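You operate a simulated robot arm through the tools that you are given. There is no shell and no other tool. Be economical: measure what you need, move in short steps, check, and stop when the job is done.

Carry out the task below with a simulated two-armed robot. There is one attempt and no reset: what you move stays moved.

## Task
Open the glass door of the brown cabinet, put the jar labelled "gold" from the top glass shelf on the top shelf of the trolley and shut the door again. Put the blue colour bottle from the far end of the long table on the shelf under the sealer table and the green colour bottle on the middle of the long table. Stack the canister marked "coconut" from the far end of the long table on top of the canister labelled "starch". Put the yellow cake pop from the far end of the long table on the middle shelf of the trolley and the red cake pop on the top shelf of the trolley. Take the raspberry jam jar from the far end of the long table and leave it on the cream tray. Fetch the orange wrapped sweet from the far end of the long table and stand it on the ledge of the bag sealer. Stack the fondant box labelled "pink fondant" from the far end of the long table on top of the fondant box marked "white fondant". Take the butter cube on the far end of the long table and put it away on the counter top by the mixer. Press the yellow button two times. Any order will do. Set down upright: jar, colour bottle, jam jar, wrapped sweet.

The check looks at the end state, three seconds after you hand in, the way a careful person would. Anything else that was tipped, shoved, dropped, spilled or broken makes it a failure.

## Robot
Two 7-joint arms with two-finger parallel grippers on one trunk, on a base that drives. Base frame: it is fixed to the floor where the robot stands at the start and does not move with it; the origin is under the middle of the robot, x ahead of it, y to its left, z up. Lengths are in mm, angles in rad, forces in N, time in s.
The left shoulder is at the start at [20, 170, 1178], the right one opposite. With the tool pointing down near the work surface each hand reaches from about 100 to 640 mm from the robot's upright axis, wherever it stands, measured 20 degrees to its own side. Places, roughly: butter cube (3x3x3 cm) [500, -2100, 800]; cake pop [1500, -1000, 750]; canister [1250, -750, 750]; colour bottle [1500, -750, 750]; counter top by the mixer [2500, -8100, 900]; cream tray (37x29x7 cm) [1500, -1600, 800]; fondant box [500, -1750, 750]; glass door of the brown cabinet [2500, -100, 1300]; jam jar [1250, -1000, 750]; jar [2500, 0, 1750]; ledge of the bag sealer (19x15 cm) [3600, -3180, 840]; middle of the long table [1400, -2700, 800]; middle shelf of the trolley [1800, 1100, 400]; shelf under the sealer table [3500, -2700, 300]; top shelf of the trolley [2100, 1200, 700]; wrapped sweet [1000, -500, 750]; yellow button [1500, -4600, 800]. Payload 3.8 kg a hand.
The TCP of each hand is the grasp point between the finger pads, 30 mm short of the fingertips. In the tool frame z runs along the fingers and y along their closing line. The gripper opens to 110 mm. The fingers are 20 mm wide and 10 mm thick; the gripper's body (48 by 112 mm) begins 55 mm behind the TCP.
Orientation is that of the tool frame in the base frame, as a unit quaternion [w, x, y, z]. With the fingers straight down and closing along the base's y, the tool's x points along the base's -x, its y along +y and its z along -z.

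## Interface
- The arms move only by the tool step_arm. It takes "left_increments", "right_increments" or both (then of equal length, played together; a hand with none holds still); each is a list of rows, each a list of 3 entries, a list of its own where there are three numbers: the closure, from 0 (fully open) to 1 (shut), then the shift along the base's x, y, z in m, then the turn, a rotation vector about the base's x, y, z in degrees. In form: [[hand, [x, y, z], [wx, wy, wz]], ...]. A call has 1 to 10 rows; each row is the pose to reach, as a shift and turn from the pose commanded when the call began. Each row takes 0.2 s and may step no farther than 50 mm and 0.15 rad from the row before; otherwise, or with a gripper value out of range, the whole call is refused. A pose out of reach is approached as far as the arm can. The call stops where the force on the tool passes 40 N (or 10 N more than at its start, if that is more) or the arm is blocked; 0.2 s more then pass. The fingers move at their own pace (about 72 mm/s each) and stop on an object; they squeeze with about 38 N. The grip force told is the motor's: it shows also when the fingers shut on nothing. Time passes only in rows, and 0.2 s behind the last, so rows that repeat a pose let the fingers close. The reply holds the time, the measured pose of the TCP, the force on the tool along the base axes, the opening and the grip force, in the units named above and with some noise, with the torque about the TCP (base axes, N m) and any sound that the robot's microphone picked up, and new pictures: "show" is both (left out), scene, wrist or none (wrist: the cameras of the hands that moved).
- Cameras (640 x 400 px; columns grow to the right, rows downward): "scene" is now at [113.3, -3.7, 1387]; the picture's right is [-0.05, -1.00, 0.00], its down [0.01, -0.00, -1.00] and it looks along [1.00, -0.05, 0.01] (base axes); focal length 253 px, centre (320, 200). "left" rides on the left gripper at [73, -17, -103] in its tool frame; the picture's right is [0.23, 0.97, 0.00], its down [-0.76, 0.18, -0.62] and it looks along [-0.61, 0.14, 0.78] (tool axes); focal length 222 px, centre (320, 200). "right" rides on the right gripper at [72, 17, -103] in its tool frame; the picture's right is [-0.23, 0.97, 0.00], its down [-0.76, -0.18, -0.62] and it looks along [-0.61, -0.14, 0.78] (tool axes); focal length 222 px, centre (320, 200). There is no depth. A picture from a camera that has moved, and an enlarged one, comes with that camera's place and axes in the base frame and with its lens.
- move_column(by): slides the trunk up (or, below 0, down) by that many mm; the arms and the scene camera ride with it, the base frame stays. It gives what a move gives, with no picture.
- base_move(legs): drives the robot by 1 to 6 legs, each [ahead, turn to the left] in mm and rad, along the robot's own axes; the way and the turn of a leg run together, so that a leg with both is an arc; at most 1500 mm and 3.142 rad a leg. The arms and the cameras ride along, it lands a little off, and it stops where it bumps. It gives what a move gives, and a new picture of the scene camera.
- turn_head(pan, tilt): turns the head with the scene camera to pan (to the left, within 1.396 rad either way) and tilt (down, from -0.506 to 1.204), counted from straight ahead of the robot. It gives what a move gives, and a new picture of the scene camera.
- zoom(camera, box): a new picture of the part [left, top, right, bottom] of that camera's present view, enlarged. The clock stands still meanwhile.
- close_job(): hands the job in; it is judged then, once.

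Go step by step. Nothing tells you exact positions but the pictures and the camera data: compare them with the known pose of the tool, close in by small moves and look again before you grip or let go. The budget is 556 turns and 360 pictures, counting those below and the enlarged ones. Unless the task says otherwise, let go and move clear before handing in.

The tools are called after "Call:" as name(argument=value, ...) on one line, values as JSON. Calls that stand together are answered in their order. step_arm: Moves the arms, as the interface text tells. Its arguments: {"type":"object","properties":{"left_increments":{"type":"array","items":{"type":"array"}},"right_increments":{"type":"array","items":{"type":"array"}},"show":{"type":"string","enum":["both","scene","wrist","none"]}},"required":[]} The other tools are called the same way: move_column (by) slides the trunk up or down; base_move (legs) drives the base; turn_head (pan, tilt) turns the head that bears the scene camera; zoom (camera, box) takes an enlarged picture of a part of a camera's view; close_job () hands the job in.

At the start:

```text
t: 0.0
left_tcp_pos: [378.5, 187.8, 1328.5]
left_orientation: [0.0, -0.001, 1.0, 0.0]
left_contact_force: [-1.2, 0.2, -0.2]
left_wrist_torque: [0.02, 0.02, 0.01]
left_width: 109.9
left_finger_force: 0.0
right_tcp_pos: [504.7, -219.3, 1317.1]
right_orientation: [0.0, 0.001, 1.0, 0.001]
right_contact_force: [-0.2, -0.4, -0.7]
right_wrist_torque: [-0.01, 0.04, 0.04]
right_width: 109.9
right_finger_force: 0.1
trunk travel left (down, up): [-275.0, 295.0]
robot x, y, heading: [0.5, 1.4, 0.002]
head pan, tilt: [-0.047, -0.009]
```

scene: 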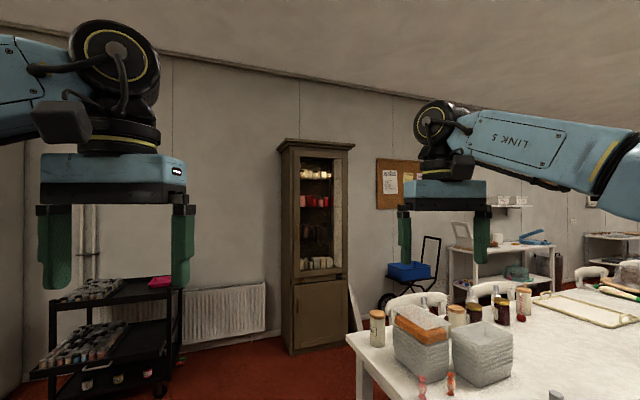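
right: 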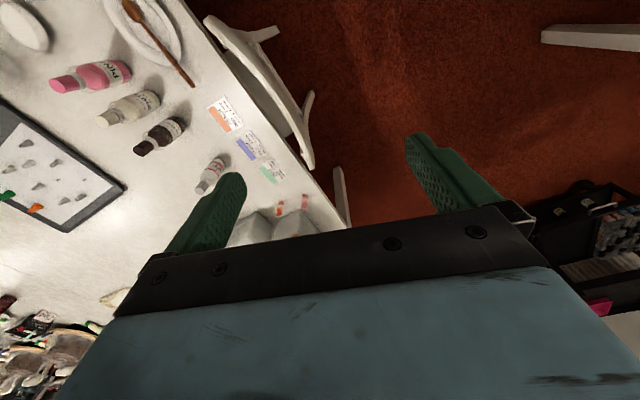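
left: 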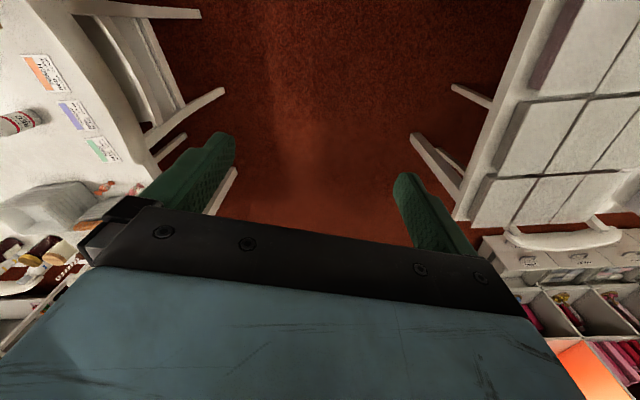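

I see the table to the right front, the cabinet ahead, and the trolley to the left. I'll look around with the head first.

Call:
turn_head(pan=-0.75, tilt=0.45)

Call:
zoom(camera="scene", box=[160, 100, 480, 300])

```text
t: 1.1
left_tcp_pos: [378.2, 187.4, 1328.7]
left_orientation: [0.0, -0.001, 1.0, -0.001]
left_contact_force: [-0.1, -0.2, 0.2]
left_wrist_torque: [0.01, 0.01, 0.01]
left_width: 109.9
left_finger_force: 0.1
right_tcp_pos: [504.2, -219.7, 1316.3]
right_orientation: [0.002, 0.001, 1.0, 0.0]
right_contact_force: [-0.2, 0.8, 0.1]
right_wrist_torque: [0.02, -0.01, 0.01]
right_width: 110.1
right_finger_force: 0.0
trunk travel left (down, up): [-275.0, 295.0]
robot x, y, heading: [-1.6, -1.4, -0.002]
head pan, tilt: [-0.75, 0.45]
camera scene: at [90.9, -62.1, 1344.7], right [-0.68, -0.73, 0.0], down [-0.32, 0.3, -0.9], along [0.66, -0.61, -0.43], focal length 253 px, centre (320, 200)
```

scene: 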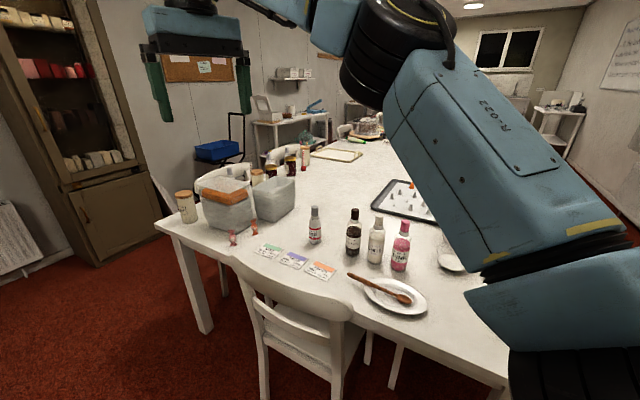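

```text
2.00 times, centred on (320, 200) of scene
camera zoom: at [90.9, -62.1, 1344.7], right [-0.68, -0.73, 0.0], down [-0.32, 0.3, -0.9], along [0.66, -0.61, -0.43], focal length 507 px, centre (320, 200)
```

zoom: 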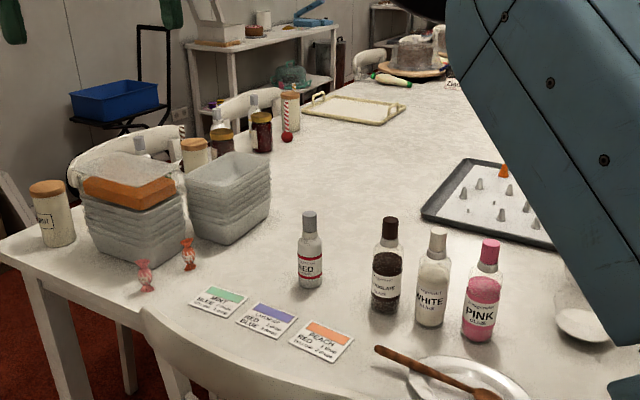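

The scene camera is partly blocked by the arm. I'll lower both hands to a carry posture so the view clears.

Call:
step_arm(left_increments=[[0, [-0.007, 0.016, -0.04], [0, 0, 0]], [0, [-0.014, 0.031, -0.08], [0, 0, 0]], [0, [-0.021, 0.047, -0.12], [0, 0, 0]], [0, [-0.028, 0.063, -0.16], [0, 0, 0]], [0, [-0.035, 0.079, -0.2], [0, 0, 0]], [0, [-0.042, 0.094, -0.24], [0, 0, 0]], [0, [-0.05, 0.11, -0.28], [0, 0, 0]]], right_increments=[[0, [-0.025, -0.011, -0.038], [0, 0, 0]], [0, [-0.05, -0.023, -0.076], [0, 0, 0]], [0, [-0.075, -0.034, -0.114], [0, 0, 0]], [0, [-0.1, -0.046, -0.153], [0, 0, 0]], [0, [-0.125, -0.057, -0.191], [0, 0, 0]], [0, [-0.15, -0.069, -0.229], [0, 0, 0]], [0, [-0.175, -0.08, -0.267], [0, 0, 0]]], show="scene")

```text
t: 2.7
left_tcp_pos: [327.3, 296.3, 1050.3]
left_orientation: [0.001, -0.001, 1.0, 0.0]
left_contact_force: [-0.5, 0.7, -1.2]
left_wrist_torque: [0.01, -0.01, 0.01]
left_width: 110.0
left_finger_force: 0.1
right_tcp_pos: [328.8, -296.8, 1054.6]
right_orientation: [0.002, 0.001, 1.0, -0.001]
right_contact_force: [0.1, -0.6, -0.5]
right_wrist_torque: [-0.01, -0.02, 0.0]
right_width: 109.6
right_finger_force: 0.0
trunk travel left (down, up): [-275.0, 295.0]
robot x, y, heading: [-1.8, -2.9, -0.0]
head pan, tilt: [-0.75, 0.45]
camera scene: at [89.9, -62.1, 1344.8], right [-0.68, -0.73, 0.0], down [-0.32, 0.3, -0.9], along [0.66, -0.61, -0.43], focal length 253 px, centre (320, 200)
```

scene: 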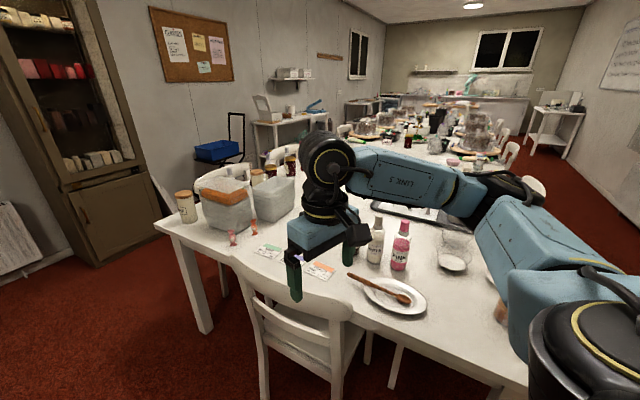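

The room seems rotated about 17° from the base frame, with the table running away to the right. I'll drive to the table's near-left corner and look down the left aisle.

Call:
turn_head(pan=0, tilt=0.35)

Call:
base_move(legs=[[0, 0.338], [1450, 0], [0, -1.4]])

```text
t: 3.8
left_tcp_pos: [329.5, 294.9, 1048.6]
left_orientation: [0.0, -0.001, 1.0, -0.001]
left_contact_force: [-0.3, 0.5, 0.3]
left_wrist_torque: [0.0, 0.01, 0.01]
left_width: 109.9
left_finger_force: 0.1
right_tcp_pos: [331.2, -297.2, 1053.3]
right_orientation: [0.001, 0.001, 1.0, 0.0]
right_contact_force: [0.5, -0.7, 0.4]
right_wrist_torque: [0.01, -0.01, -0.01]
right_width: 110.1
right_finger_force: 0.0
trunk travel left (down, up): [-275.0, 295.0]
robot x, y, heading: [4.4, -2.2, 0.0]
head pan, tilt: [0.0, 0.351]
camera scene: at [116.7, 0.4, 1353.9], right [0.0, -1.0, 0.0], down [-0.34, 0.0, -0.94], along [0.94, 0.0, -0.34], focal length 253 px, centre (320, 200)
```

scene: 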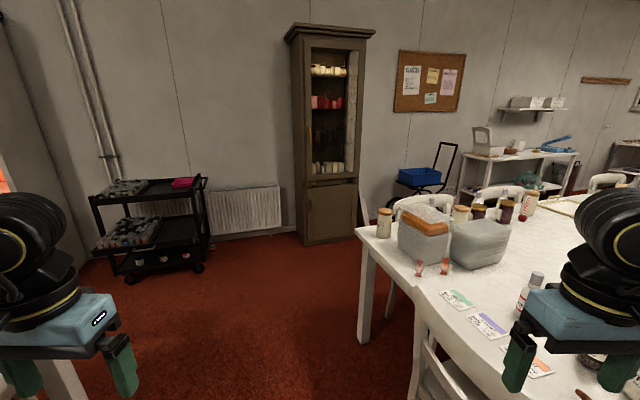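

```text
t: 15.4
left_tcp_pos: [1781.7, 357.3, 1049.1]
left_orientation: [0.0, 0.495, 0.869, 0.0]
left_contact_force: [0.2, -0.2, 0.8]
left_wrist_torque: [-0.02, 0.0, -0.05]
left_width: 110.2
left_finger_force: 0.0
right_tcp_pos: [1271.5, 51.9, 1052.9]
right_orientation: [0.001, 0.496, 0.868, -0.001]
right_contact_force: [-0.8, 0.3, -0.1]
right_wrist_torque: [0.0, -0.01, -0.01]
right_width: 110.0
right_finger_force: 0.1
trunk travel left (down, up): [-275.0, 295.0]
robot x, y, heading: [1357.2, 489.2, -1.038]
head pan, tilt: [0.0, 0.351]
camera scene: at [1420.4, 392.1, 1353.9], right [-0.86, -0.51, 0.0], down [-0.17, 0.3, -0.94], along [0.48, -0.81, -0.34], focal length 253 px, centre (320, 200)
```

scene: 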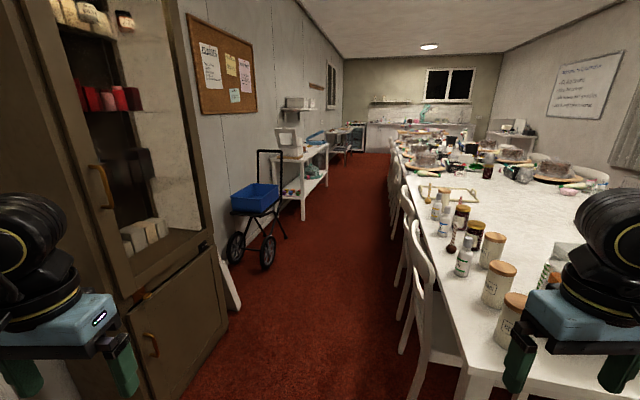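

Good view down the left aisle. I'll zoom in on the objects at the near end.

Call:
zoom(camera="scene", box=[400, 170, 560, 350])

Call:
zoom(camera="scene", box=[20, 0, 220, 140])

Call:
zoom(camera="scene", box=[210, 90, 430, 230])

```text
2.22 times, centred on (480, 260) of scene
camera zoom: at [1420.4, 392.1, 1353.9], right [-0.86, -0.51, 0.0], down [-0.17, 0.3, -0.94], along [0.48, -0.81, -0.34], focal length 563 px, centre (-36, 67)
```

zoom: 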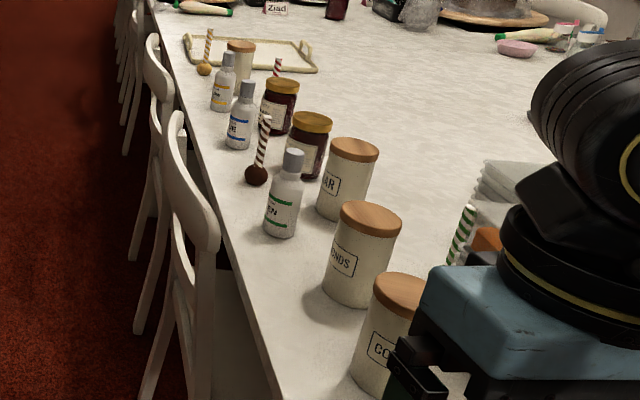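

```text
2.86 times, centred on (120, 70) of scene
camera zoom: at [1420.4, 392.1, 1353.9], right [-0.86, -0.51, 0.0], down [-0.17, 0.3, -0.94], along [0.48, -0.81, -0.34], focal length 724 px, centre (891, 571)
```

zoom: 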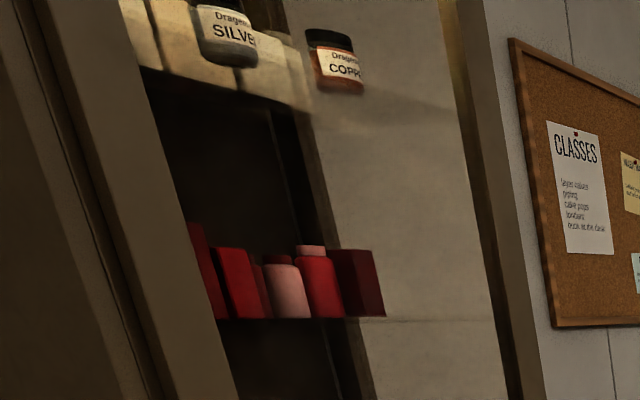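

```text
2.86 times, centred on (320, 160) of scene
camera zoom: at [1420.4, 392.1, 1353.9], right [-0.86, -0.51, 0.0], down [-0.17, 0.3, -0.94], along [0.48, -0.81, -0.34], focal length 724 px, centre (320, 314)
```

zoom: 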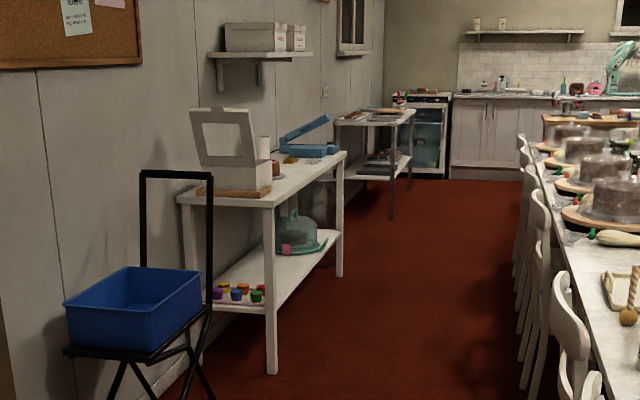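

I can identify the groups on the table. Next I'll look at the cabinet door and trolley more directly.

Call:
turn_head(pan=0.75, tilt=0.0)

Call:
zoom(camera="scene", box=[200, 0, 500, 200])

```text
t: 16.5
left_tcp_pos: [1781.5, 357.0, 1049.6]
left_orientation: [0.0, 0.495, 0.869, 0.0]
left_contact_force: [0.6, 0.4, 0.0]
left_wrist_torque: [0.02, 0.0, -0.01]
left_width: 110.0
left_finger_force: 0.2
right_tcp_pos: [1271.1, 53.6, 1053.4]
right_orientation: [0.001, 0.496, 0.868, -0.001]
right_contact_force: [0.2, -0.4, 0.3]
right_wrist_torque: [0.01, 0.02, -0.03]
right_width: 110.1
right_finger_force: 0.0
trunk travel left (down, up): [-275.0, 295.0]
robot x, y, heading: [1359.8, 490.0, -1.041]
head pan, tilt: [0.75, 0.0]
camera scene: at [1459.5, 446.8, 1386.3], right [-0.28, -0.96, 0.0], down [0.0, 0.0, -1.0], along [0.96, -0.28, 0.0], focal length 253 px, centre (320, 200)
```

scene: 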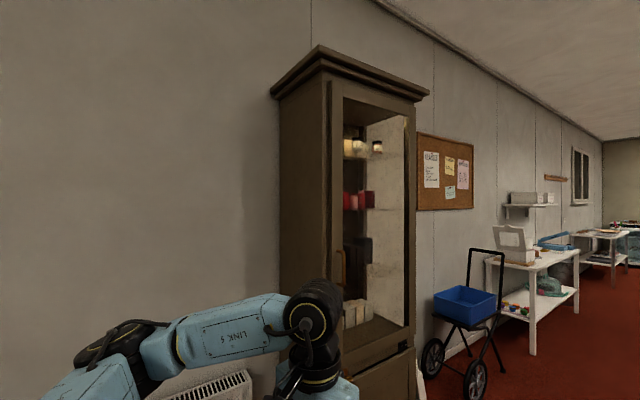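

```text
2.00 times, centred on (350, 100) of scene
camera zoom: at [1459.5, 446.8, 1386.3], right [-0.28, -0.96, 0.0], down [0.0, 0.0, -1.0], along [0.96, -0.28, 0.0], focal length 507 px, centre (260, 400)
```

zoom: 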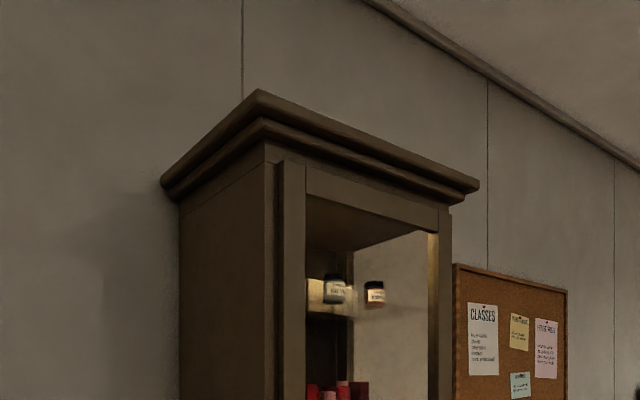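

I'll look down to see the size of my own base.

Call:
turn_head(pan=0, tilt=1.2)

```text
t: 17.9
left_tcp_pos: [1781.3, 357.2, 1049.8]
left_orientation: [0.0, 0.495, 0.869, 0.0]
left_contact_force: [0.1, 0.1, -0.6]
left_wrist_torque: [0.02, 0.04, 0.02]
left_width: 110.2
left_finger_force: 0.1
right_tcp_pos: [1271.1, 53.0, 1052.9]
right_orientation: [0.002, 0.497, 0.868, -0.001]
right_contact_force: [-0.3, -0.3, 0.1]
right_wrist_torque: [0.01, 0.0, -0.01]
right_width: 110.0
right_finger_force: 0.0
trunk travel left (down, up): [-275.0, 295.0]
robot x, y, heading: [1357.9, 490.1, -1.032]
head pan, tilt: [0.0, 1.201]
camera scene: at [1401.6, 424.2, 1286.5], right [-0.86, -0.51, 0.0], down [-0.47, 0.8, -0.36], along [0.18, -0.31, -0.93], focal length 253 px, centre (320, 200)
```

scene: 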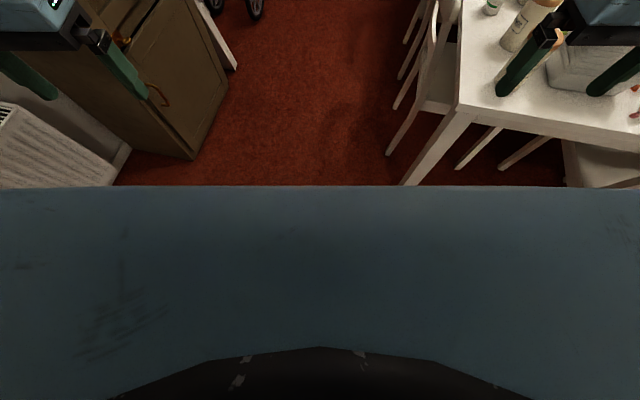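

Aisle is about 1 m wide between chairs and cabinet/cart. I'll drive into it and face the table's left side.

Call:
turn_head(pan=0, tilt=0.75)

Call:
base_move(legs=[[0, -0.045], [1240, 0], [0, -1.763]])

```text
t: 18.8
left_tcp_pos: [1780.2, 356.6, 1048.5]
left_orientation: [0.0, 0.495, 0.869, -0.001]
left_contact_force: [0.3, 0.4, 0.4]
left_wrist_torque: [0.02, -0.02, 0.02]
left_width: 110.1
left_finger_force: 0.1
right_tcp_pos: [1271.6, 53.4, 1053.6]
right_orientation: [0.001, 0.495, 0.869, 0.001]
right_contact_force: [0.5, 0.3, 0.3]
right_wrist_torque: [0.03, 0.02, -0.02]
right_width: 110.1
right_finger_force: 0.0
trunk travel left (down, up): [-275.0, 295.0]
robot x, y, heading: [1361.9, 490.4, -1.041]
head pan, tilt: [0.0, 0.75]
camera scene: at [1415.3, 401.0, 1318.2], right [-0.86, -0.51, 0.0], down [-0.35, 0.59, -0.73], along [0.37, -0.63, -0.68], focal length 253 px, centre (320, 200)
```

scene: 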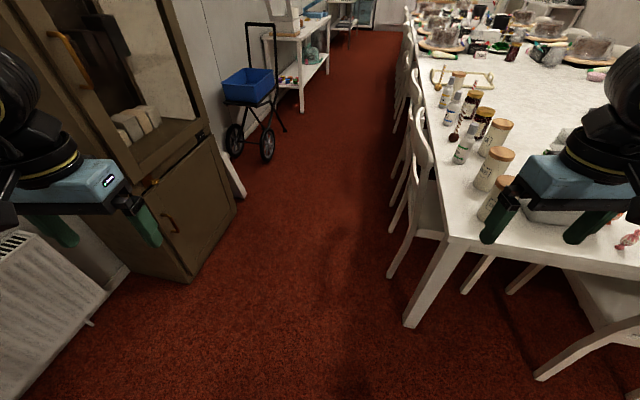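

```text
t: 29.9
left_tcp_pos: [1704.2, -981.5, 1048.6]
left_orientation: [-0.001, 0.991, 0.131, -0.001]
left_contact_force: [-0.7, -0.4, 0.2]
left_wrist_torque: [0.03, 0.06, 0.01]
left_width: 109.9
left_finger_force: 0.1
right_tcp_pos: [1549.2, -408.8, 1054.0]
right_orientation: [0.001, 0.992, 0.129, -0.002]
right_contact_force: [0.1, -0.4, -0.8]
right_wrist_torque: [0.03, -0.01, -0.03]
right_width: 110.1
right_finger_force: 0.0
trunk travel left (down, up): [-275.0, 295.0]
robot x, y, heading: [1945.9, -613.5, -2.884]
head pan, tilt: [0.0, 0.75]
camera scene: at [1847.3, -638.5, 1318.2], right [-0.26, 0.97, 0.0], down [0.66, 0.17, -0.73], along [-0.71, -0.19, -0.68], focal length 253 px, centre (320, 200)
```

scene: 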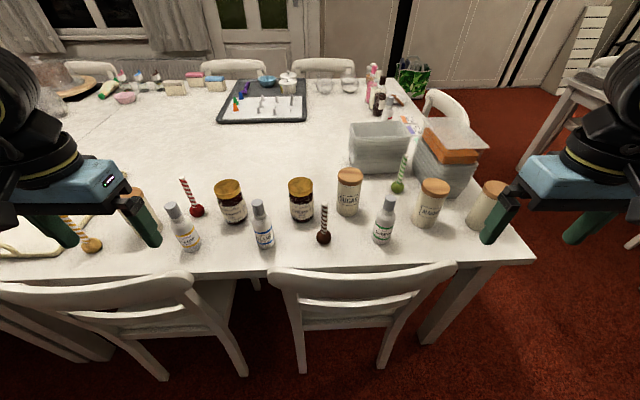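

I have a clear frontal view of all items. I'll zoom in for labels and measure.

Call:
zoom(camera="scene", box=[140, 130, 340, 270])

Call:
zoom(camera="scene", box=[320, 110, 540, 264])

```text
2.86 times, centred on (240, 200) of scene
camera zoom: at [1847.3, -638.5, 1318.2], right [-0.26, 0.97, 0.0], down [0.66, 0.17, -0.73], along [-0.71, -0.19, -0.68], focal length 724 px, centre (549, 200)
```

zoom: 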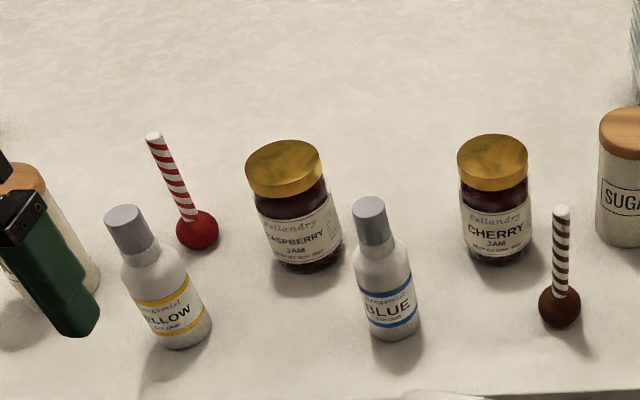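

```text
2.60 times, centred on (430, 187) of scene
camera zoom: at [1847.3, -638.5, 1318.2], right [-0.26, 0.97, 0.0], down [0.66, 0.17, -0.73], along [-0.71, -0.19, -0.68], focal length 658 px, centre (34, 234)
```

zoom: 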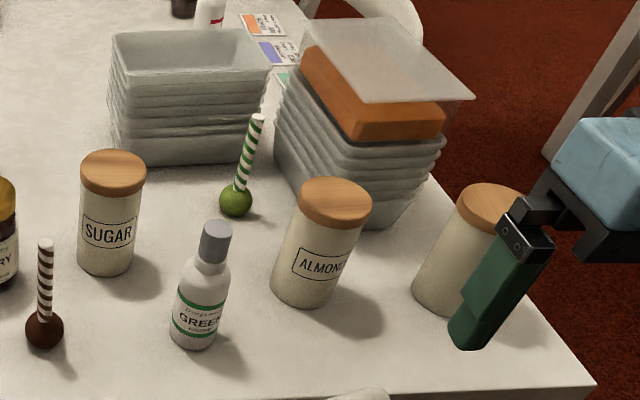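

Positions found: blue bottle, raspberry jar, red and yellow pops, and a canister near the tray. I'll shift along the aisle to reach the two cake pops.

Call:
base_move(legs=[[0, 1.54], [499, 0], [0, -1.496]])

Call:
zoom(camera="scene", box=[200, 130, 440, 290])

```text
t: 40.3
left_tcp_pos: [1814.5, -1462.7, 1049.1]
left_orientation: [0.0, 0.991, 0.132, 0.0]
left_contact_force: [0.4, -0.5, 0.8]
left_wrist_torque: [-0.02, -0.01, 0.01]
left_width: 109.9
left_finger_force: 0.1
right_tcp_pos: [1657.3, -891.6, 1052.9]
right_orientation: [0.0, 0.991, 0.13, -0.001]
right_contact_force: [0.5, 0.5, -0.7]
right_wrist_torque: [0.01, 0.0, 0.03]
right_width: 109.8
right_finger_force: 0.1
trunk travel left (down, up): [-275.0, 295.0]
robot x, y, heading: [2055.6, -1092.1, -2.873]
head pan, tilt: [0.0, 0.75]
camera scene: at [1956.5, -1118.8, 1318.2], right [-0.26, 0.97, 0.0], down [0.66, 0.18, -0.73], along [-0.71, -0.19, -0.68], focal length 253 px, centre (320, 200)
```

scene: 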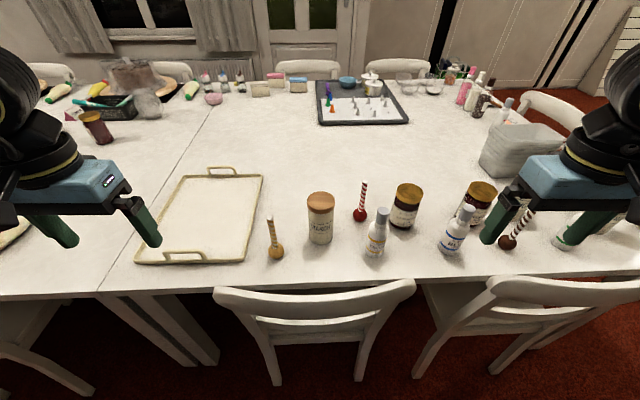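

```text
2.50 times, centred on (320, 210) of scene
camera zoom: at [1956.5, -1118.8, 1318.2], right [-0.26, 0.97, 0.0], down [0.66, 0.18, -0.73], along [-0.71, -0.19, -0.68], focal length 633 px, centre (320, 175)
```

zoom: 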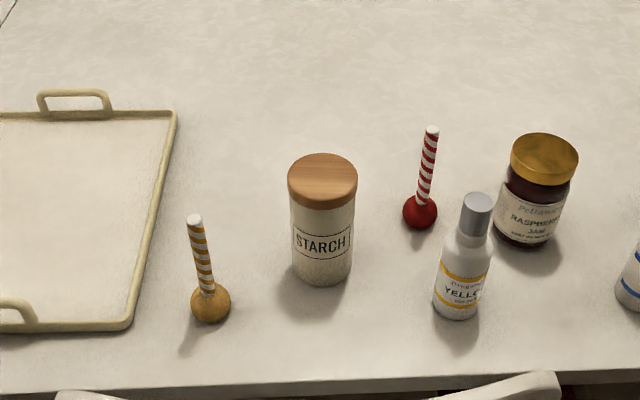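

Starch stands here by the tray; yellow and red pops are located. I'll bring the left hand above the yellow stick and the right hand (tilted forward a little) above the red stick.

Call:
step_arm(left_increments=[[0.3, [-0.026, 0.016, 0], [0, 0, 0]], [0.5, [-0.052, 0.032, 0], [0, 0, 0]], [0.5, [-0.078, 0.049, 0], [0, 0, 0]], [0.5, [-0.104, 0.065, 0], [0, 0, 0]], [0.5, [-0.13, 0.081, 0], [0, 0, 0]], [0.5, [-0.156, 0.097, 0], [0, 0, 0]], [0.5, [-0.182, 0.114, -0.03], [0, 0, 0]], [0.5, [-0.2075, 0.13, -0.06], [0, 0, 0]], [0.5, [-0.2075, 0.13, -0.08], [0, 0, 0]]], right_increments=[[0.3, [-0.03, -0.031, 0], [-0.7, 2.4, 0]], [0.5, [-0.06, -0.062, 0], [-1.3, 4.8, 0]], [0.5, [-0.09, -0.094, 0], [-2, 7.2, 0]], [0.5, [-0.119, -0.125, 0], [-2.6, 9.6, 0]], [0.5, [-0.148, -0.156, 0], [-3.3, 12, 0]], [0.5, [-0.178, -0.187, 0], [-4, 14.5, 0]], [0.5, [-0.207, -0.219, -0.01], [-4.6, 16.9, 0]], [0.5, [-0.237, -0.25, -0.04], [-5.3, 19.3, 0]], [0.5, [-0.237, -0.25, -0.085], [-5.3, 19.3, 0]]])

```text
refused: row 8 steps farther than a row can; nothing moved
```

A row was slightly too long; I'll respread it.

Call:
step_arm(left_increments=[[0.3, [-0.026, 0.016, 0], [0, 0, 0]], [0.5, [-0.052, 0.032, 0], [0, 0, 0]], [0.5, [-0.078, 0.049, 0], [0, 0, 0]], [0.5, [-0.104, 0.065, 0], [0, 0, 0]], [0.5, [-0.13, 0.081, 0], [0, 0, 0]], [0.5, [-0.156, 0.097, 0], [0, 0, 0]], [0.5, [-0.182, 0.114, -0.02], [0, 0, 0]], [0.5, [-0.2075, 0.13, -0.05], [0, 0, 0]], [0.5, [-0.2075, 0.13, -0.08], [0, 0, 0]]], right_increments=[[0.3, [-0.03, -0.031, 0], [-0.7, 2.4, 0]], [0.5, [-0.06, -0.062, 0], [-1.3, 4.8, 0]], [0.5, [-0.09, -0.094, 0], [-2, 7.2, 0]], [0.5, [-0.119, -0.125, 0], [-2.6, 9.6, 0]], [0.5, [-0.148, -0.156, 0], [-3.3, 12, 0]], [0.5, [-0.178, -0.187, 0], [-4, 14.5, 0]], [0.5, [-0.207, -0.219, -0.02], [-4.6, 16.9, 0]], [0.5, [-0.237, -0.25, -0.04], [-5.3, 19.3, 0]], [0.5, [-0.237, -0.25, -0.085], [-5.3, 19.3, 0]]])

```text
t: 42.3
left_tcp_pos: [1605.4, -1333.7, 967.6]
left_orientation: [0.0, 0.991, 0.133, 0.0]
left_contact_force: [-0.9, 0.1, -0.4]
left_wrist_torque: [0.0, 0.01, 0.03]
left_width: 55.1
left_finger_force: 0.0
right_tcp_pos: [1419.4, -1141.6, 968.0]
right_orientation: [0.024, 0.976, 0.129, -0.174]
right_contact_force: [-0.2, 0.4, 0.0]
right_wrist_torque: [0.03, -0.03, -0.02]
right_width: 55.2
right_finger_force: 0.0
trunk travel left (down, up): [-275.0, 295.0]
robot x, y, heading: [2055.4, -1091.8, -2.878]
head pan, tilt: [0.0, 0.75]
camera scene: at [1956.3, -1118.6, 1318.2], right [-0.26, 0.97, 0.0], down [0.66, 0.18, -0.73], along [-0.71, -0.19, -0.68], focal length 253 px, centre (320, 200)
camera right: at [1523.5, -1130.4, 1041.1], right [0.05, -1.0, 0.08], down [-0.53, 0.04, 0.85], along [-0.85, -0.08, -0.53], focal length 222 px, centre (320, 200)
camera left: at [1671.5, -1298.5, 1069.3], right [0.47, -0.88, 0.0], down [-0.69, -0.37, 0.62], along [-0.55, -0.3, -0.78], focal length 222 px, centre (320, 200)
```

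scene: 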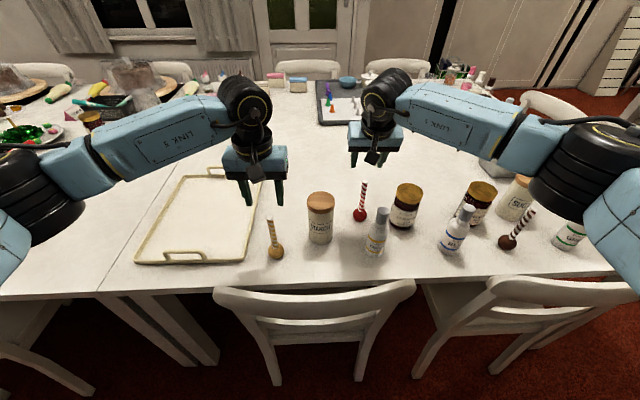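
right: 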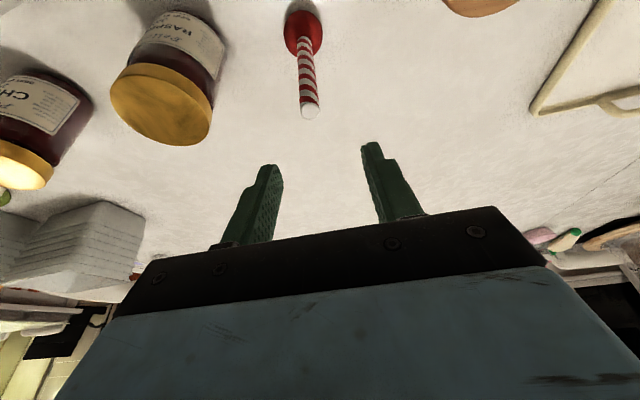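
left: 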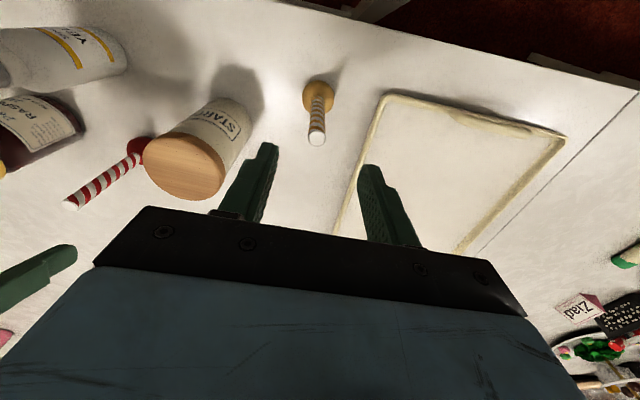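

Both sticks sit right under the grippers, within a few mm. Descending and closing.

Call:
step_arm(left_increments=[[0.5, [0.0, 0.001, -0.04], [0, 0, 0]], [0.5, [0.0, 0.001, -0.08], [0, 0, 0]], [0.5, [0.0, 0.001, -0.1], [0, 0, 0]], [0.85, [0.0, 0.001, -0.1], [0, 0, 0]], [1, [0.0, 0.001, -0.1], [0, 0, 0]], [1, [0.0, 0.001, -0.1], [0, 0, 0]]], right_increments=[[0.5, [0.002, 0.004, -0.04], [0, 0, 0]], [0.5, [0.002, 0.004, -0.08], [0, 0, 0]], [0.5, [0.002, 0.004, -0.1], [0, 0, 0]], [0.85, [0.002, 0.004, -0.1], [0, 0, 0]], [1, [0.002, 0.004, -0.1], [0, 0, 0]], [1, [0.002, 0.004, -0.1], [0, 0, 0]]])

```text
t: 43.7
left_tcp_pos: [1607.3, -1332.6, 868.3]
left_orientation: [0.001, 0.991, 0.133, 0.0]
left_contact_force: [-0.3, 0.6, 0.4]
left_wrist_torque: [0.04, 0.0, -0.02]
left_width: 13.5
left_finger_force: 37.9
right_tcp_pos: [1423.8, -1137.8, 868.6]
right_orientation: [0.025, 0.976, 0.129, -0.172]
right_contact_force: [0.4, -0.5, 0.5]
right_wrist_torque: [0.04, 0.03, -0.03]
right_width: 13.2
right_finger_force: 37.7
trunk travel left (down, up): [-275.0, 295.0]
robot x, y, heading: [2054.5, -1092.9, -2.876]
head pan, tilt: [0.0, 0.75]
camera scene: at [1956.5, -1118.9, 1318.2], right [-0.26, 0.97, 0.0], down [0.66, 0.18, -0.73], along [-0.71, -0.19, -0.68], focal length 253 px, centre (320, 200)
camera right: at [1526.6, -1125.6, 941.7], right [0.05, -1.0, 0.08], down [-0.53, 0.04, 0.85], along [-0.85, -0.08, -0.53], focal length 222 px, centre (320, 200)
camera left: at [1672.8, -1296.1, 969.7], right [0.47, -0.88, 0.0], down [-0.69, -0.37, 0.62], along [-0.55, -0.29, -0.78], focal length 222 px, centre (320, 200)
```

scene: 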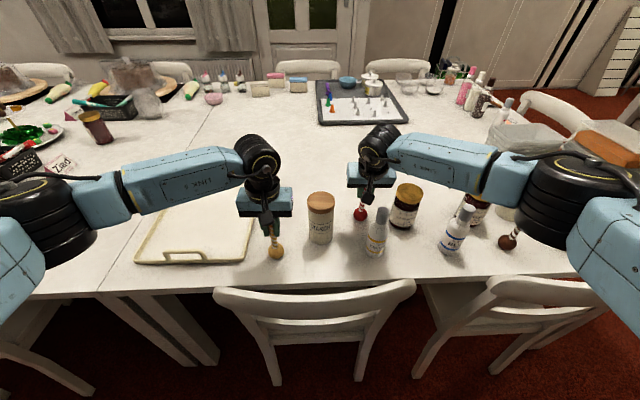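
right: 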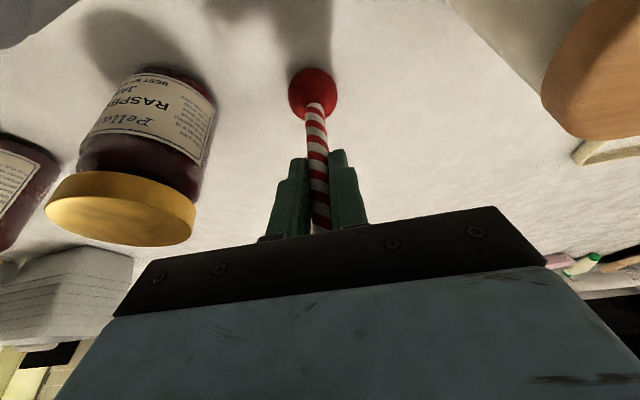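
left: 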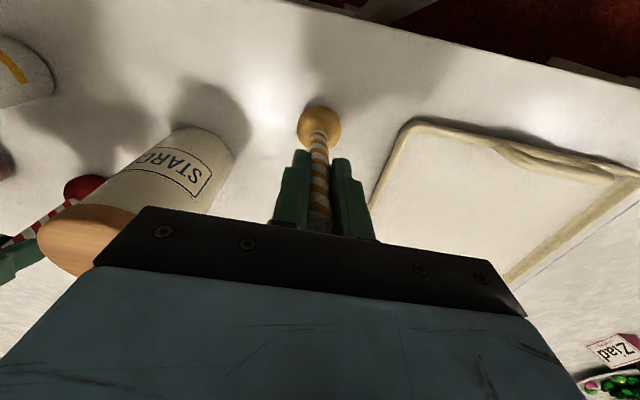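

Both pops gripped. Lifting and retracting to carry posture.

Call:
step_arm(left_increments=[[1, [0, 0, 0.05], [0, 0, 0]], [1, [0, 0, 0.1], [0, 0, 0]], [1, [0, 0, 0.15], [0, 0, 0]], [1, [0.03, -0.018, 0.154], [0, 0, 0]], [1, [0.06, -0.037, 0.158], [0, 0, 0]], [1, [0.09, -0.055, 0.162], [0, 0, 0]], [1, [0.12, -0.074, 0.166], [0, 0, 0]], [1, [0.15, -0.092, 0.17], [0, 0, 0]], [1, [0.18, -0.111, 0.174], [0, 0, 0]], [1, [0.2075, -0.13, 0.178], [0, 0, 0]]], right_increments=[[1, [0, 0, 0.05], [0, 0, 0]], [1, [0, 0, 0.1], [0, 0, 0]], [1, [0, 0, 0.15], [0, 0, 0]], [1, [0.0335, 0.0355, 0.154], [0.7, -2.8, 0]], [1, [0.067, 0.071, 0.158], [1.5, -5.5, 0]], [1, [0.1005, 0.1065, 0.162], [2.3, -8.3, 0]], [1, [0.134, 0.142, 0.166], [3, -11, 0]], [1, [0.1675, 0.1775, 0.17], [3.8, -13.8, 0]], [1, [0.201, 0.213, 0.174], [4.5, -16.5, 0]], [1, [0.234, 0.248, 0.178], [5.3, -19.3, 0]]], show="scene")

```text
t: 45.9
left_tcp_pos: [1816.4, -1463.4, 1046.8]
left_orientation: [0.0, 0.991, 0.131, 0.0]
left_contact_force: [0.6, 0.7, -0.8]
left_wrist_torque: [0.01, 0.02, 0.01]
left_width: 13.5
left_finger_force: 37.6
right_tcp_pos: [1658.4, -885.9, 1045.3]
right_orientation: [0.0, 0.992, 0.13, -0.001]
right_contact_force: [0.0, 1.0, -0.2]
right_wrist_torque: [-0.03, 0.02, 0.02]
right_width: 13.4
right_finger_force: 38.1
trunk travel left (down, up): [-275.0, 295.0]
robot x, y, heading: [2053.0, -1094.0, -2.88]
head pan, tilt: [0.0, 0.75]
camera scene: at [1958.1, -1118.4, 1318.4], right [-0.26, 0.97, 0.0], down [0.66, 0.18, -0.73], along [-0.71, -0.19, -0.68], focal length 253 px, centre (320, 200)
```

scene: 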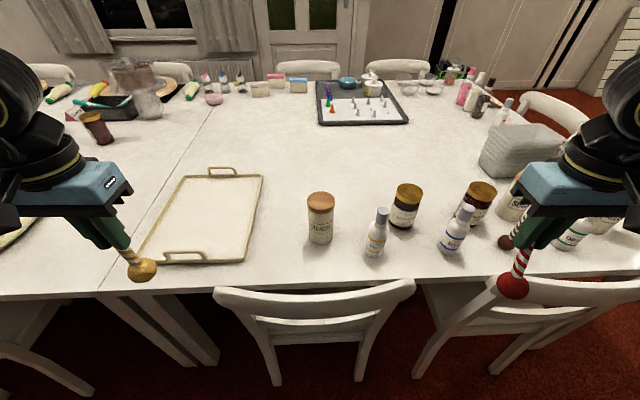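

Both pops held. Driving back up the aisle to view the trolley.

Call:
turn_head(pan=0, tilt=0.5)

Call:
base_move(legs=[[0, -1.572], [1450, 0], [0, -0.7]])

Call:
zoom(camera="scene", box=[200, 110, 440, 270])

```text
t: 46.6
left_tcp_pos: [1812.9, -1460.4, 1046.7]
left_orientation: [0.0, 0.991, 0.133, 0.0]
left_contact_force: [0.3, 0.4, -0.3]
left_wrist_torque: [0.02, 0.01, 0.01]
left_width: 13.7
left_finger_force: 37.7
right_tcp_pos: [1656.0, -887.3, 1043.6]
right_orientation: [0.001, 0.991, 0.131, -0.001]
right_contact_force: [-0.2, -0.8, -1.6]
right_wrist_torque: [-0.04, -0.01, 0.02]
right_width: 13.6
right_finger_force: 38.3
trunk travel left (down, up): [-275.0, 295.0]
robot x, y, heading: [2050.4, -1092.7, -2.877]
head pan, tilt: [0.0, 0.499]
camera scene: at [1948.9, -1121.0, 1340.2], right [-0.26, 0.97, 0.0], down [0.46, 0.12, -0.88], along [-0.85, -0.23, -0.48], focal length 253 px, centre (320, 200)
```

scene: 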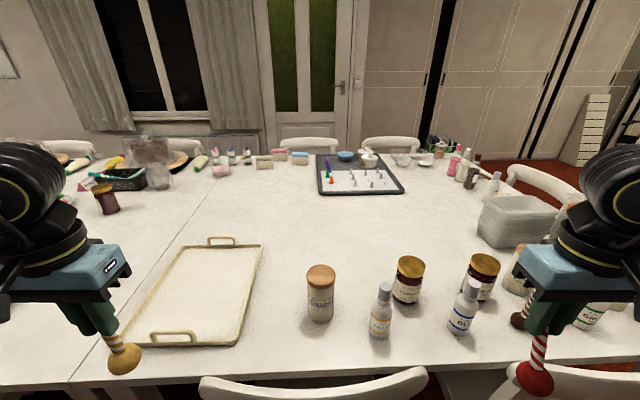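

```text
t: 59.5
left_tcp_pos: [1558.7, 725.0, 1047.2]
left_orientation: [-0.001, -0.541, 0.841, -0.001]
left_contact_force: [0.2, -0.7, -0.2]
left_wrist_torque: [0.02, 0.01, -0.04]
left_width: 13.2
left_finger_force: 38.1
right_tcp_pos: [2102.4, 478.4, 1044.5]
right_orientation: [0.0, -0.54, 0.842, 0.001]
right_contact_force: [-0.1, -0.5, -0.1]
right_wrist_torque: [-0.02, 0.07, 0.0]
right_width: 13.5
right_finger_force: 37.8
trunk travel left (down, up): [-275.0, 295.0]
robot x, y, heading: [1688.3, 302.6, 1.141]
head pan, tilt: [0.0, 0.499]
camera scene: at [1739.9, 405.9, 1340.2], right [0.91, -0.42, 0.0], down [-0.2, -0.44, -0.88], along [0.36, 0.8, -0.48], focal length 253 px, centre (320, 200)
```

scene: 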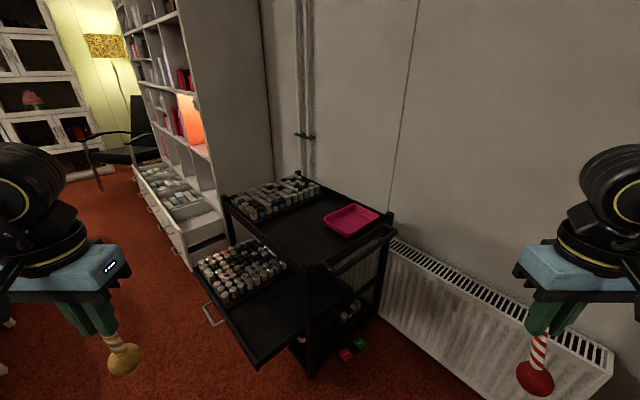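

```text
2.50 times, centred on (320, 190) of scene
camera zoom: at [1739.9, 405.9, 1340.2], right [0.91, -0.42, 0.0], down [-0.2, -0.44, -0.88], along [0.36, 0.8, -0.48], focal length 633 px, centre (320, 225)
```

zoom: 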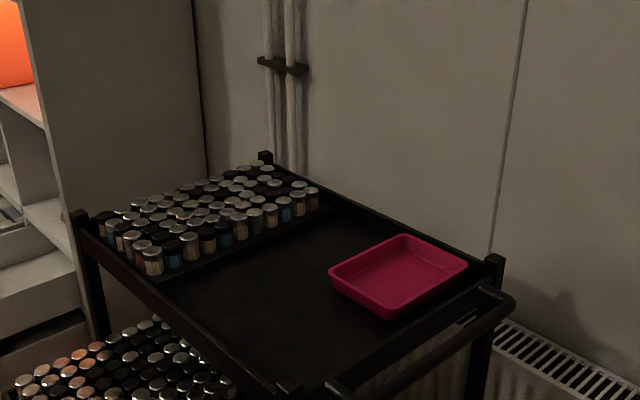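

The trolley's middle shelf is pulled out with free space; top shelf has free space in its middle. I'll stand at the trolley's handle end facing along it.

Call:
base_move(legs=[[0, -0.402], [494, 0], [0, 1.131]])

Call:
turn_head(pan=0, tilt=0.8)

```text
t: 66.5
left_tcp_pos: [1673.8, 856.8, 1046.9]
left_orientation: [-0.001, 0.807, -0.59, 0.0]
left_contact_force: [1.4, 0.0, 0.9]
left_wrist_torque: [0.0, 0.02, -0.02]
left_width: 13.5
left_finger_force: 38.4
right_tcp_pos: [2241.5, 1037.2, 1045.6]
right_orientation: [0.0, 0.806, -0.591, -0.001]
right_contact_force: [0.0, -0.1, -0.1]
right_wrist_torque: [0.02, 0.0, 0.03]
right_width: 13.2
right_finger_force: 38.1
trunk travel left (down, up): [-275.0, 295.0]
robot x, y, heading: [2056.9, 632.2, 1.876]
head pan, tilt: [0.0, 0.499]
camera scene: at [2022.7, 739.6, 1340.2], right [0.95, 0.3, 0.0], down [0.14, -0.46, -0.88], along [-0.26, 0.84, -0.48], focal length 253 px, centre (320, 200)
```

scene: 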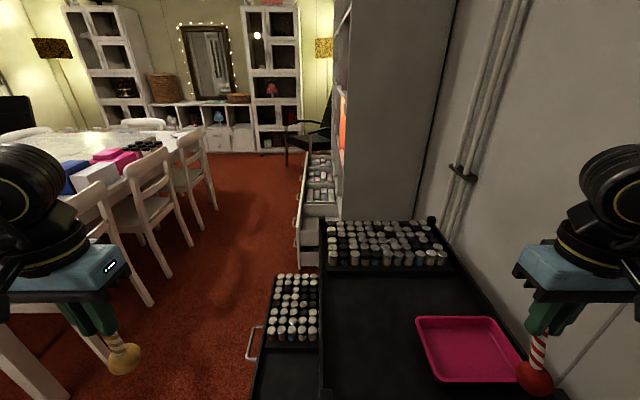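

```text
t: 67.3
left_tcp_pos: [1673.4, 856.2, 1047.8]
left_orientation: [0.001, 0.807, -0.591, 0.001]
left_contact_force: [0.3, 0.0, -0.9]
left_wrist_torque: [0.0, -0.01, -0.01]
left_width: 13.6
left_finger_force: 38.2
right_tcp_pos: [2241.4, 1038.2, 1045.1]
right_orientation: [-0.001, 0.807, -0.591, -0.001]
right_contact_force: [0.5, -0.5, 0.8]
right_wrist_torque: [-0.01, -0.02, 0.03]
right_width: 13.3
right_finger_force: 38.4
trunk travel left (down, up): [-275.0, 295.0]
robot x, y, heading: [2053.7, 632.3, 1.875]
head pan, tilt: [0.0, 0.799]
camera scene: at [2025.7, 730.0, 1314.3], right [0.95, 0.3, 0.0], down [0.22, -0.68, -0.7], along [-0.21, 0.67, -0.72], focal length 253 px, centre (320, 200)
```

scene: 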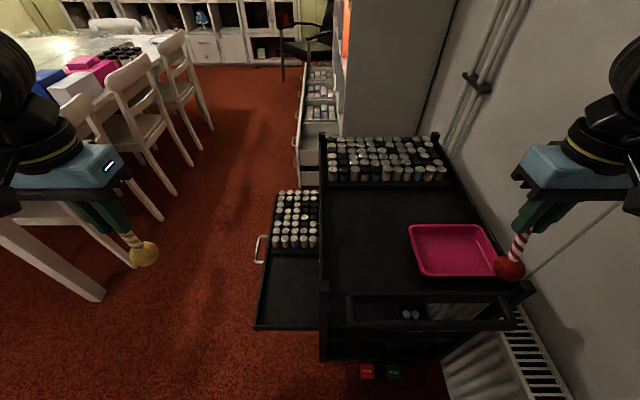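

Clear top view of both shelves. First I'll move the red pop over the free part of the top shelf and go down partway.

Call:
step_arm(right_increments=[[1, [-0.034, 0.029, 0], [0, 0, 0]], [1, [-0.068, 0.058, 0], [0, 0, 0]], [1, [-0.102, 0.087, 0], [0, 0, 0]], [1, [-0.136, 0.115, 0], [0, 0, 0]], [1, [-0.17, 0.144, 0], [0, 0, 0]], [1, [-0.191, 0.162, 0], [0, 0, 0]], [1, [-0.191, 0.162, -0.05], [0, 0, 0]], [1, [-0.191, 0.162, -0.1], [0, 0, 0]], [1, [-0.191, 0.162, -0.15], [0, 0, 0]], [1, [-0.191, 0.162, -0.18], [0, 0, 0]]])

```text
t: 69.5
left_tcp_pos: [1673.5, 856.5, 1047.7]
left_orientation: [0.001, 0.808, -0.59, 0.001]
left_contact_force: [0.3, -0.1, -1.1]
left_wrist_torque: [0.01, -0.03, -0.01]
left_width: 13.4
left_finger_force: 38.2
right_tcp_pos: [2049.7, 1198.7, 863.1]
right_orientation: [-0.002, 0.807, -0.591, -0.001]
right_contact_force: [-0.1, 0.1, 0.3]
right_wrist_torque: [0.01, 0.0, 0.02]
right_width: 13.7
right_finger_force: 37.8
trunk travel left (down, up): [-275.0, 295.0]
robot x, y, heading: [2056.9, 631.0, 1.877]
head pan, tilt: [0.0, 0.799]
camera scene: at [2025.6, 730.1, 1314.2], right [0.95, 0.3, 0.0], down [0.22, -0.68, -0.7], along [-0.21, 0.66, -0.72], focal length 253 px, centre (320, 200)
camera right: at [2054.4, 1124.9, 967.3], right [-1.0, -0.08, 0.0], down [-0.06, 0.78, 0.62], along [-0.05, 0.62, -0.78], focal length 222 px, centre (320, 200)
```

scene: 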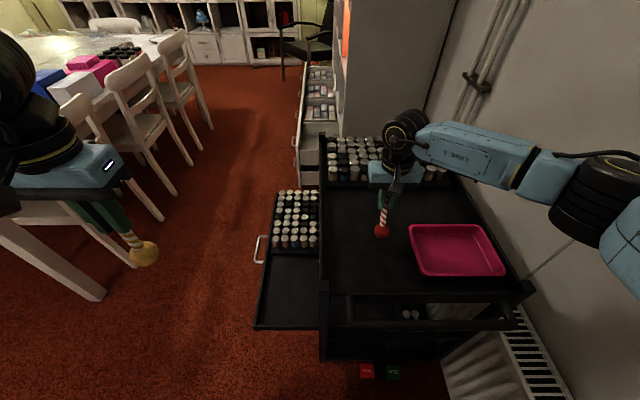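
right: 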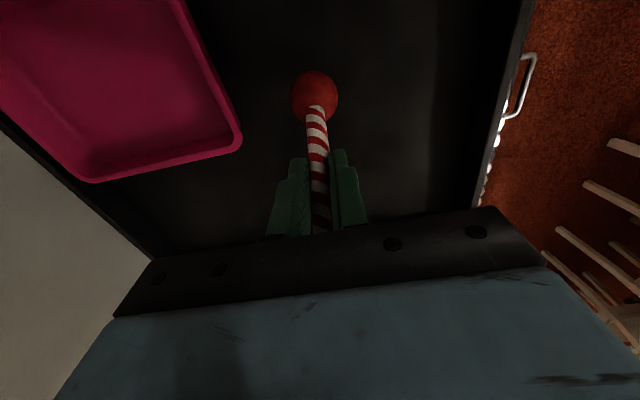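

Red pop hovers over the free area. Lowering carefully to feel contact.

Call:
step_arm(right_increments=[[1, [0, 0, -0.01], [0, 0, 0]], [1, [0, 0, -0.018], [0, 0, 0]], [1, [0, 0, -0.018], [0, 0, 0]]], show="none")

Call:
step_arm(right_increments=[[1, [0, 0, -0.006], [0, 0, 0]], [1, [0, 0, -0.006], [0, 0, 0]]], show="none")

Call:
step_arm(right_increments=[[1, [0, 0, -0.006], [0, 0, 0]], [1, [0, 0, -0.006], [0, 0, 0]]], show="none")

```text
t: 70.3
left_tcp_pos: [1673.6, 856.7, 1046.4]
left_orientation: [0.001, 0.807, -0.591, 0.0]
left_contact_force: [-1.0, -0.1, 0.1]
left_wrist_torque: [0.0, 0.02, -0.02]
left_width: 13.4
left_finger_force: 37.9
right_tcp_pos: [2049.5, 1200.3, 845.4]
right_orientation: [0.0, 0.806, -0.592, -0.001]
right_contact_force: [-0.1, -1.1, -1.1]
right_wrist_torque: [-0.03, -0.01, 0.01]
right_width: 13.6
right_finger_force: 37.5
trunk travel left (down, up): [-275.0, 295.0]
robot x, y, heading: [2054.8, 631.1, 1.878]
head pan, tilt: [0.0, 0.799]
```

```text
t: 70.9
left_tcp_pos: [1672.8, 857.5, 1047.2]
left_orientation: [0.001, 0.807, -0.591, 0.001]
left_contact_force: [-0.1, 0.0, -0.5]
left_wrist_torque: [0.02, 0.01, 0.0]
left_width: 13.6
left_finger_force: 37.9
right_tcp_pos: [2050.9, 1199.7, 839.0]
right_orientation: [0.0, 0.806, -0.592, -0.002]
right_contact_force: [0.3, -0.5, -0.3]
right_wrist_torque: [0.01, -0.04, 0.01]
right_width: 13.4
right_finger_force: 38.4
trunk travel left (down, up): [-275.0, 295.0]
robot x, y, heading: [2051.6, 630.5, 1.872]
head pan, tilt: [0.0, 0.799]
```

```text
t: 71.5
left_tcp_pos: [1674.3, 857.7, 1047.4]
left_orientation: [0.001, 0.807, -0.591, 0.001]
left_contact_force: [-0.2, 0.5, -0.4]
left_wrist_torque: [-0.02, 0.04, -0.01]
left_width: 13.7
left_finger_force: 38.1
right_tcp_pos: [2050.0, 1199.1, 834.6]
right_orientation: [0.0, 0.807, -0.591, -0.001]
right_contact_force: [-0.6, -0.5, -0.8]
right_wrist_torque: [0.03, -0.01, -0.01]
right_width: 13.4
right_finger_force: 38.6
trunk travel left (down, up): [-275.0, 295.0]
robot x, y, heading: [2054.2, 631.9, 1.877]
head pan, tilt: [0.0, 0.799]
```

Call:
step_arm(right_increments=[[1, [0, 0, -0.006], [0, 0, 0]], [1, [0, 0, -0.006], [0, 0, 0]]], show="none")

Call:
zoom(camera="right", box=[220, 20, 440, 160])

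```text
t: 72.1
left_tcp_pos: [1674.3, 856.3, 1047.9]
left_orientation: [0.0, 0.807, -0.591, 0.0]
left_contact_force: [0.4, 1.4, -1.0]
left_wrist_torque: [-0.02, -0.01, -0.01]
left_width: 13.7
left_finger_force: 38.1
right_tcp_pos: [2048.9, 1200.4, 832.5]
right_orientation: [-0.002, 0.806, -0.592, -0.004]
right_contact_force: [1.7, 2.0, 26.3]
right_wrist_torque: [-0.34, -0.32, 0.05]
right_width: 13.3
right_finger_force: 37.8
trunk travel left (down, up): [-275.0, 295.0]
robot x, y, heading: [2052.3, 634.0, 1.879]
head pan, tilt: [0.0, 0.799]
```

```text
2.86 times, centred on (330, 90) of right
camera zoom: at [2054.9, 1125.7, 935.4], right [-1.0, -0.08, 0.0], down [-0.06, 0.78, 0.63], along [-0.05, 0.63, -0.78], focal length 635 px, centre (291, 514)
```

zoom: 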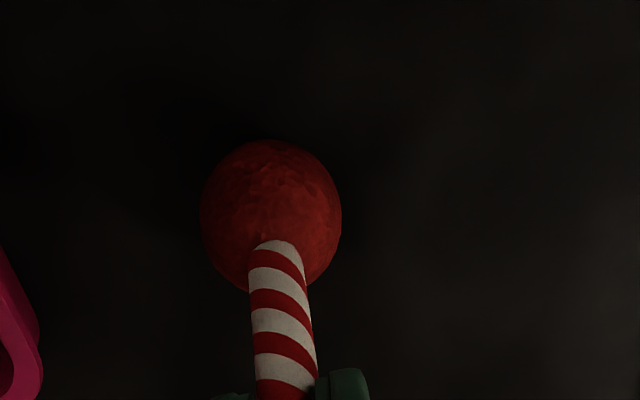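

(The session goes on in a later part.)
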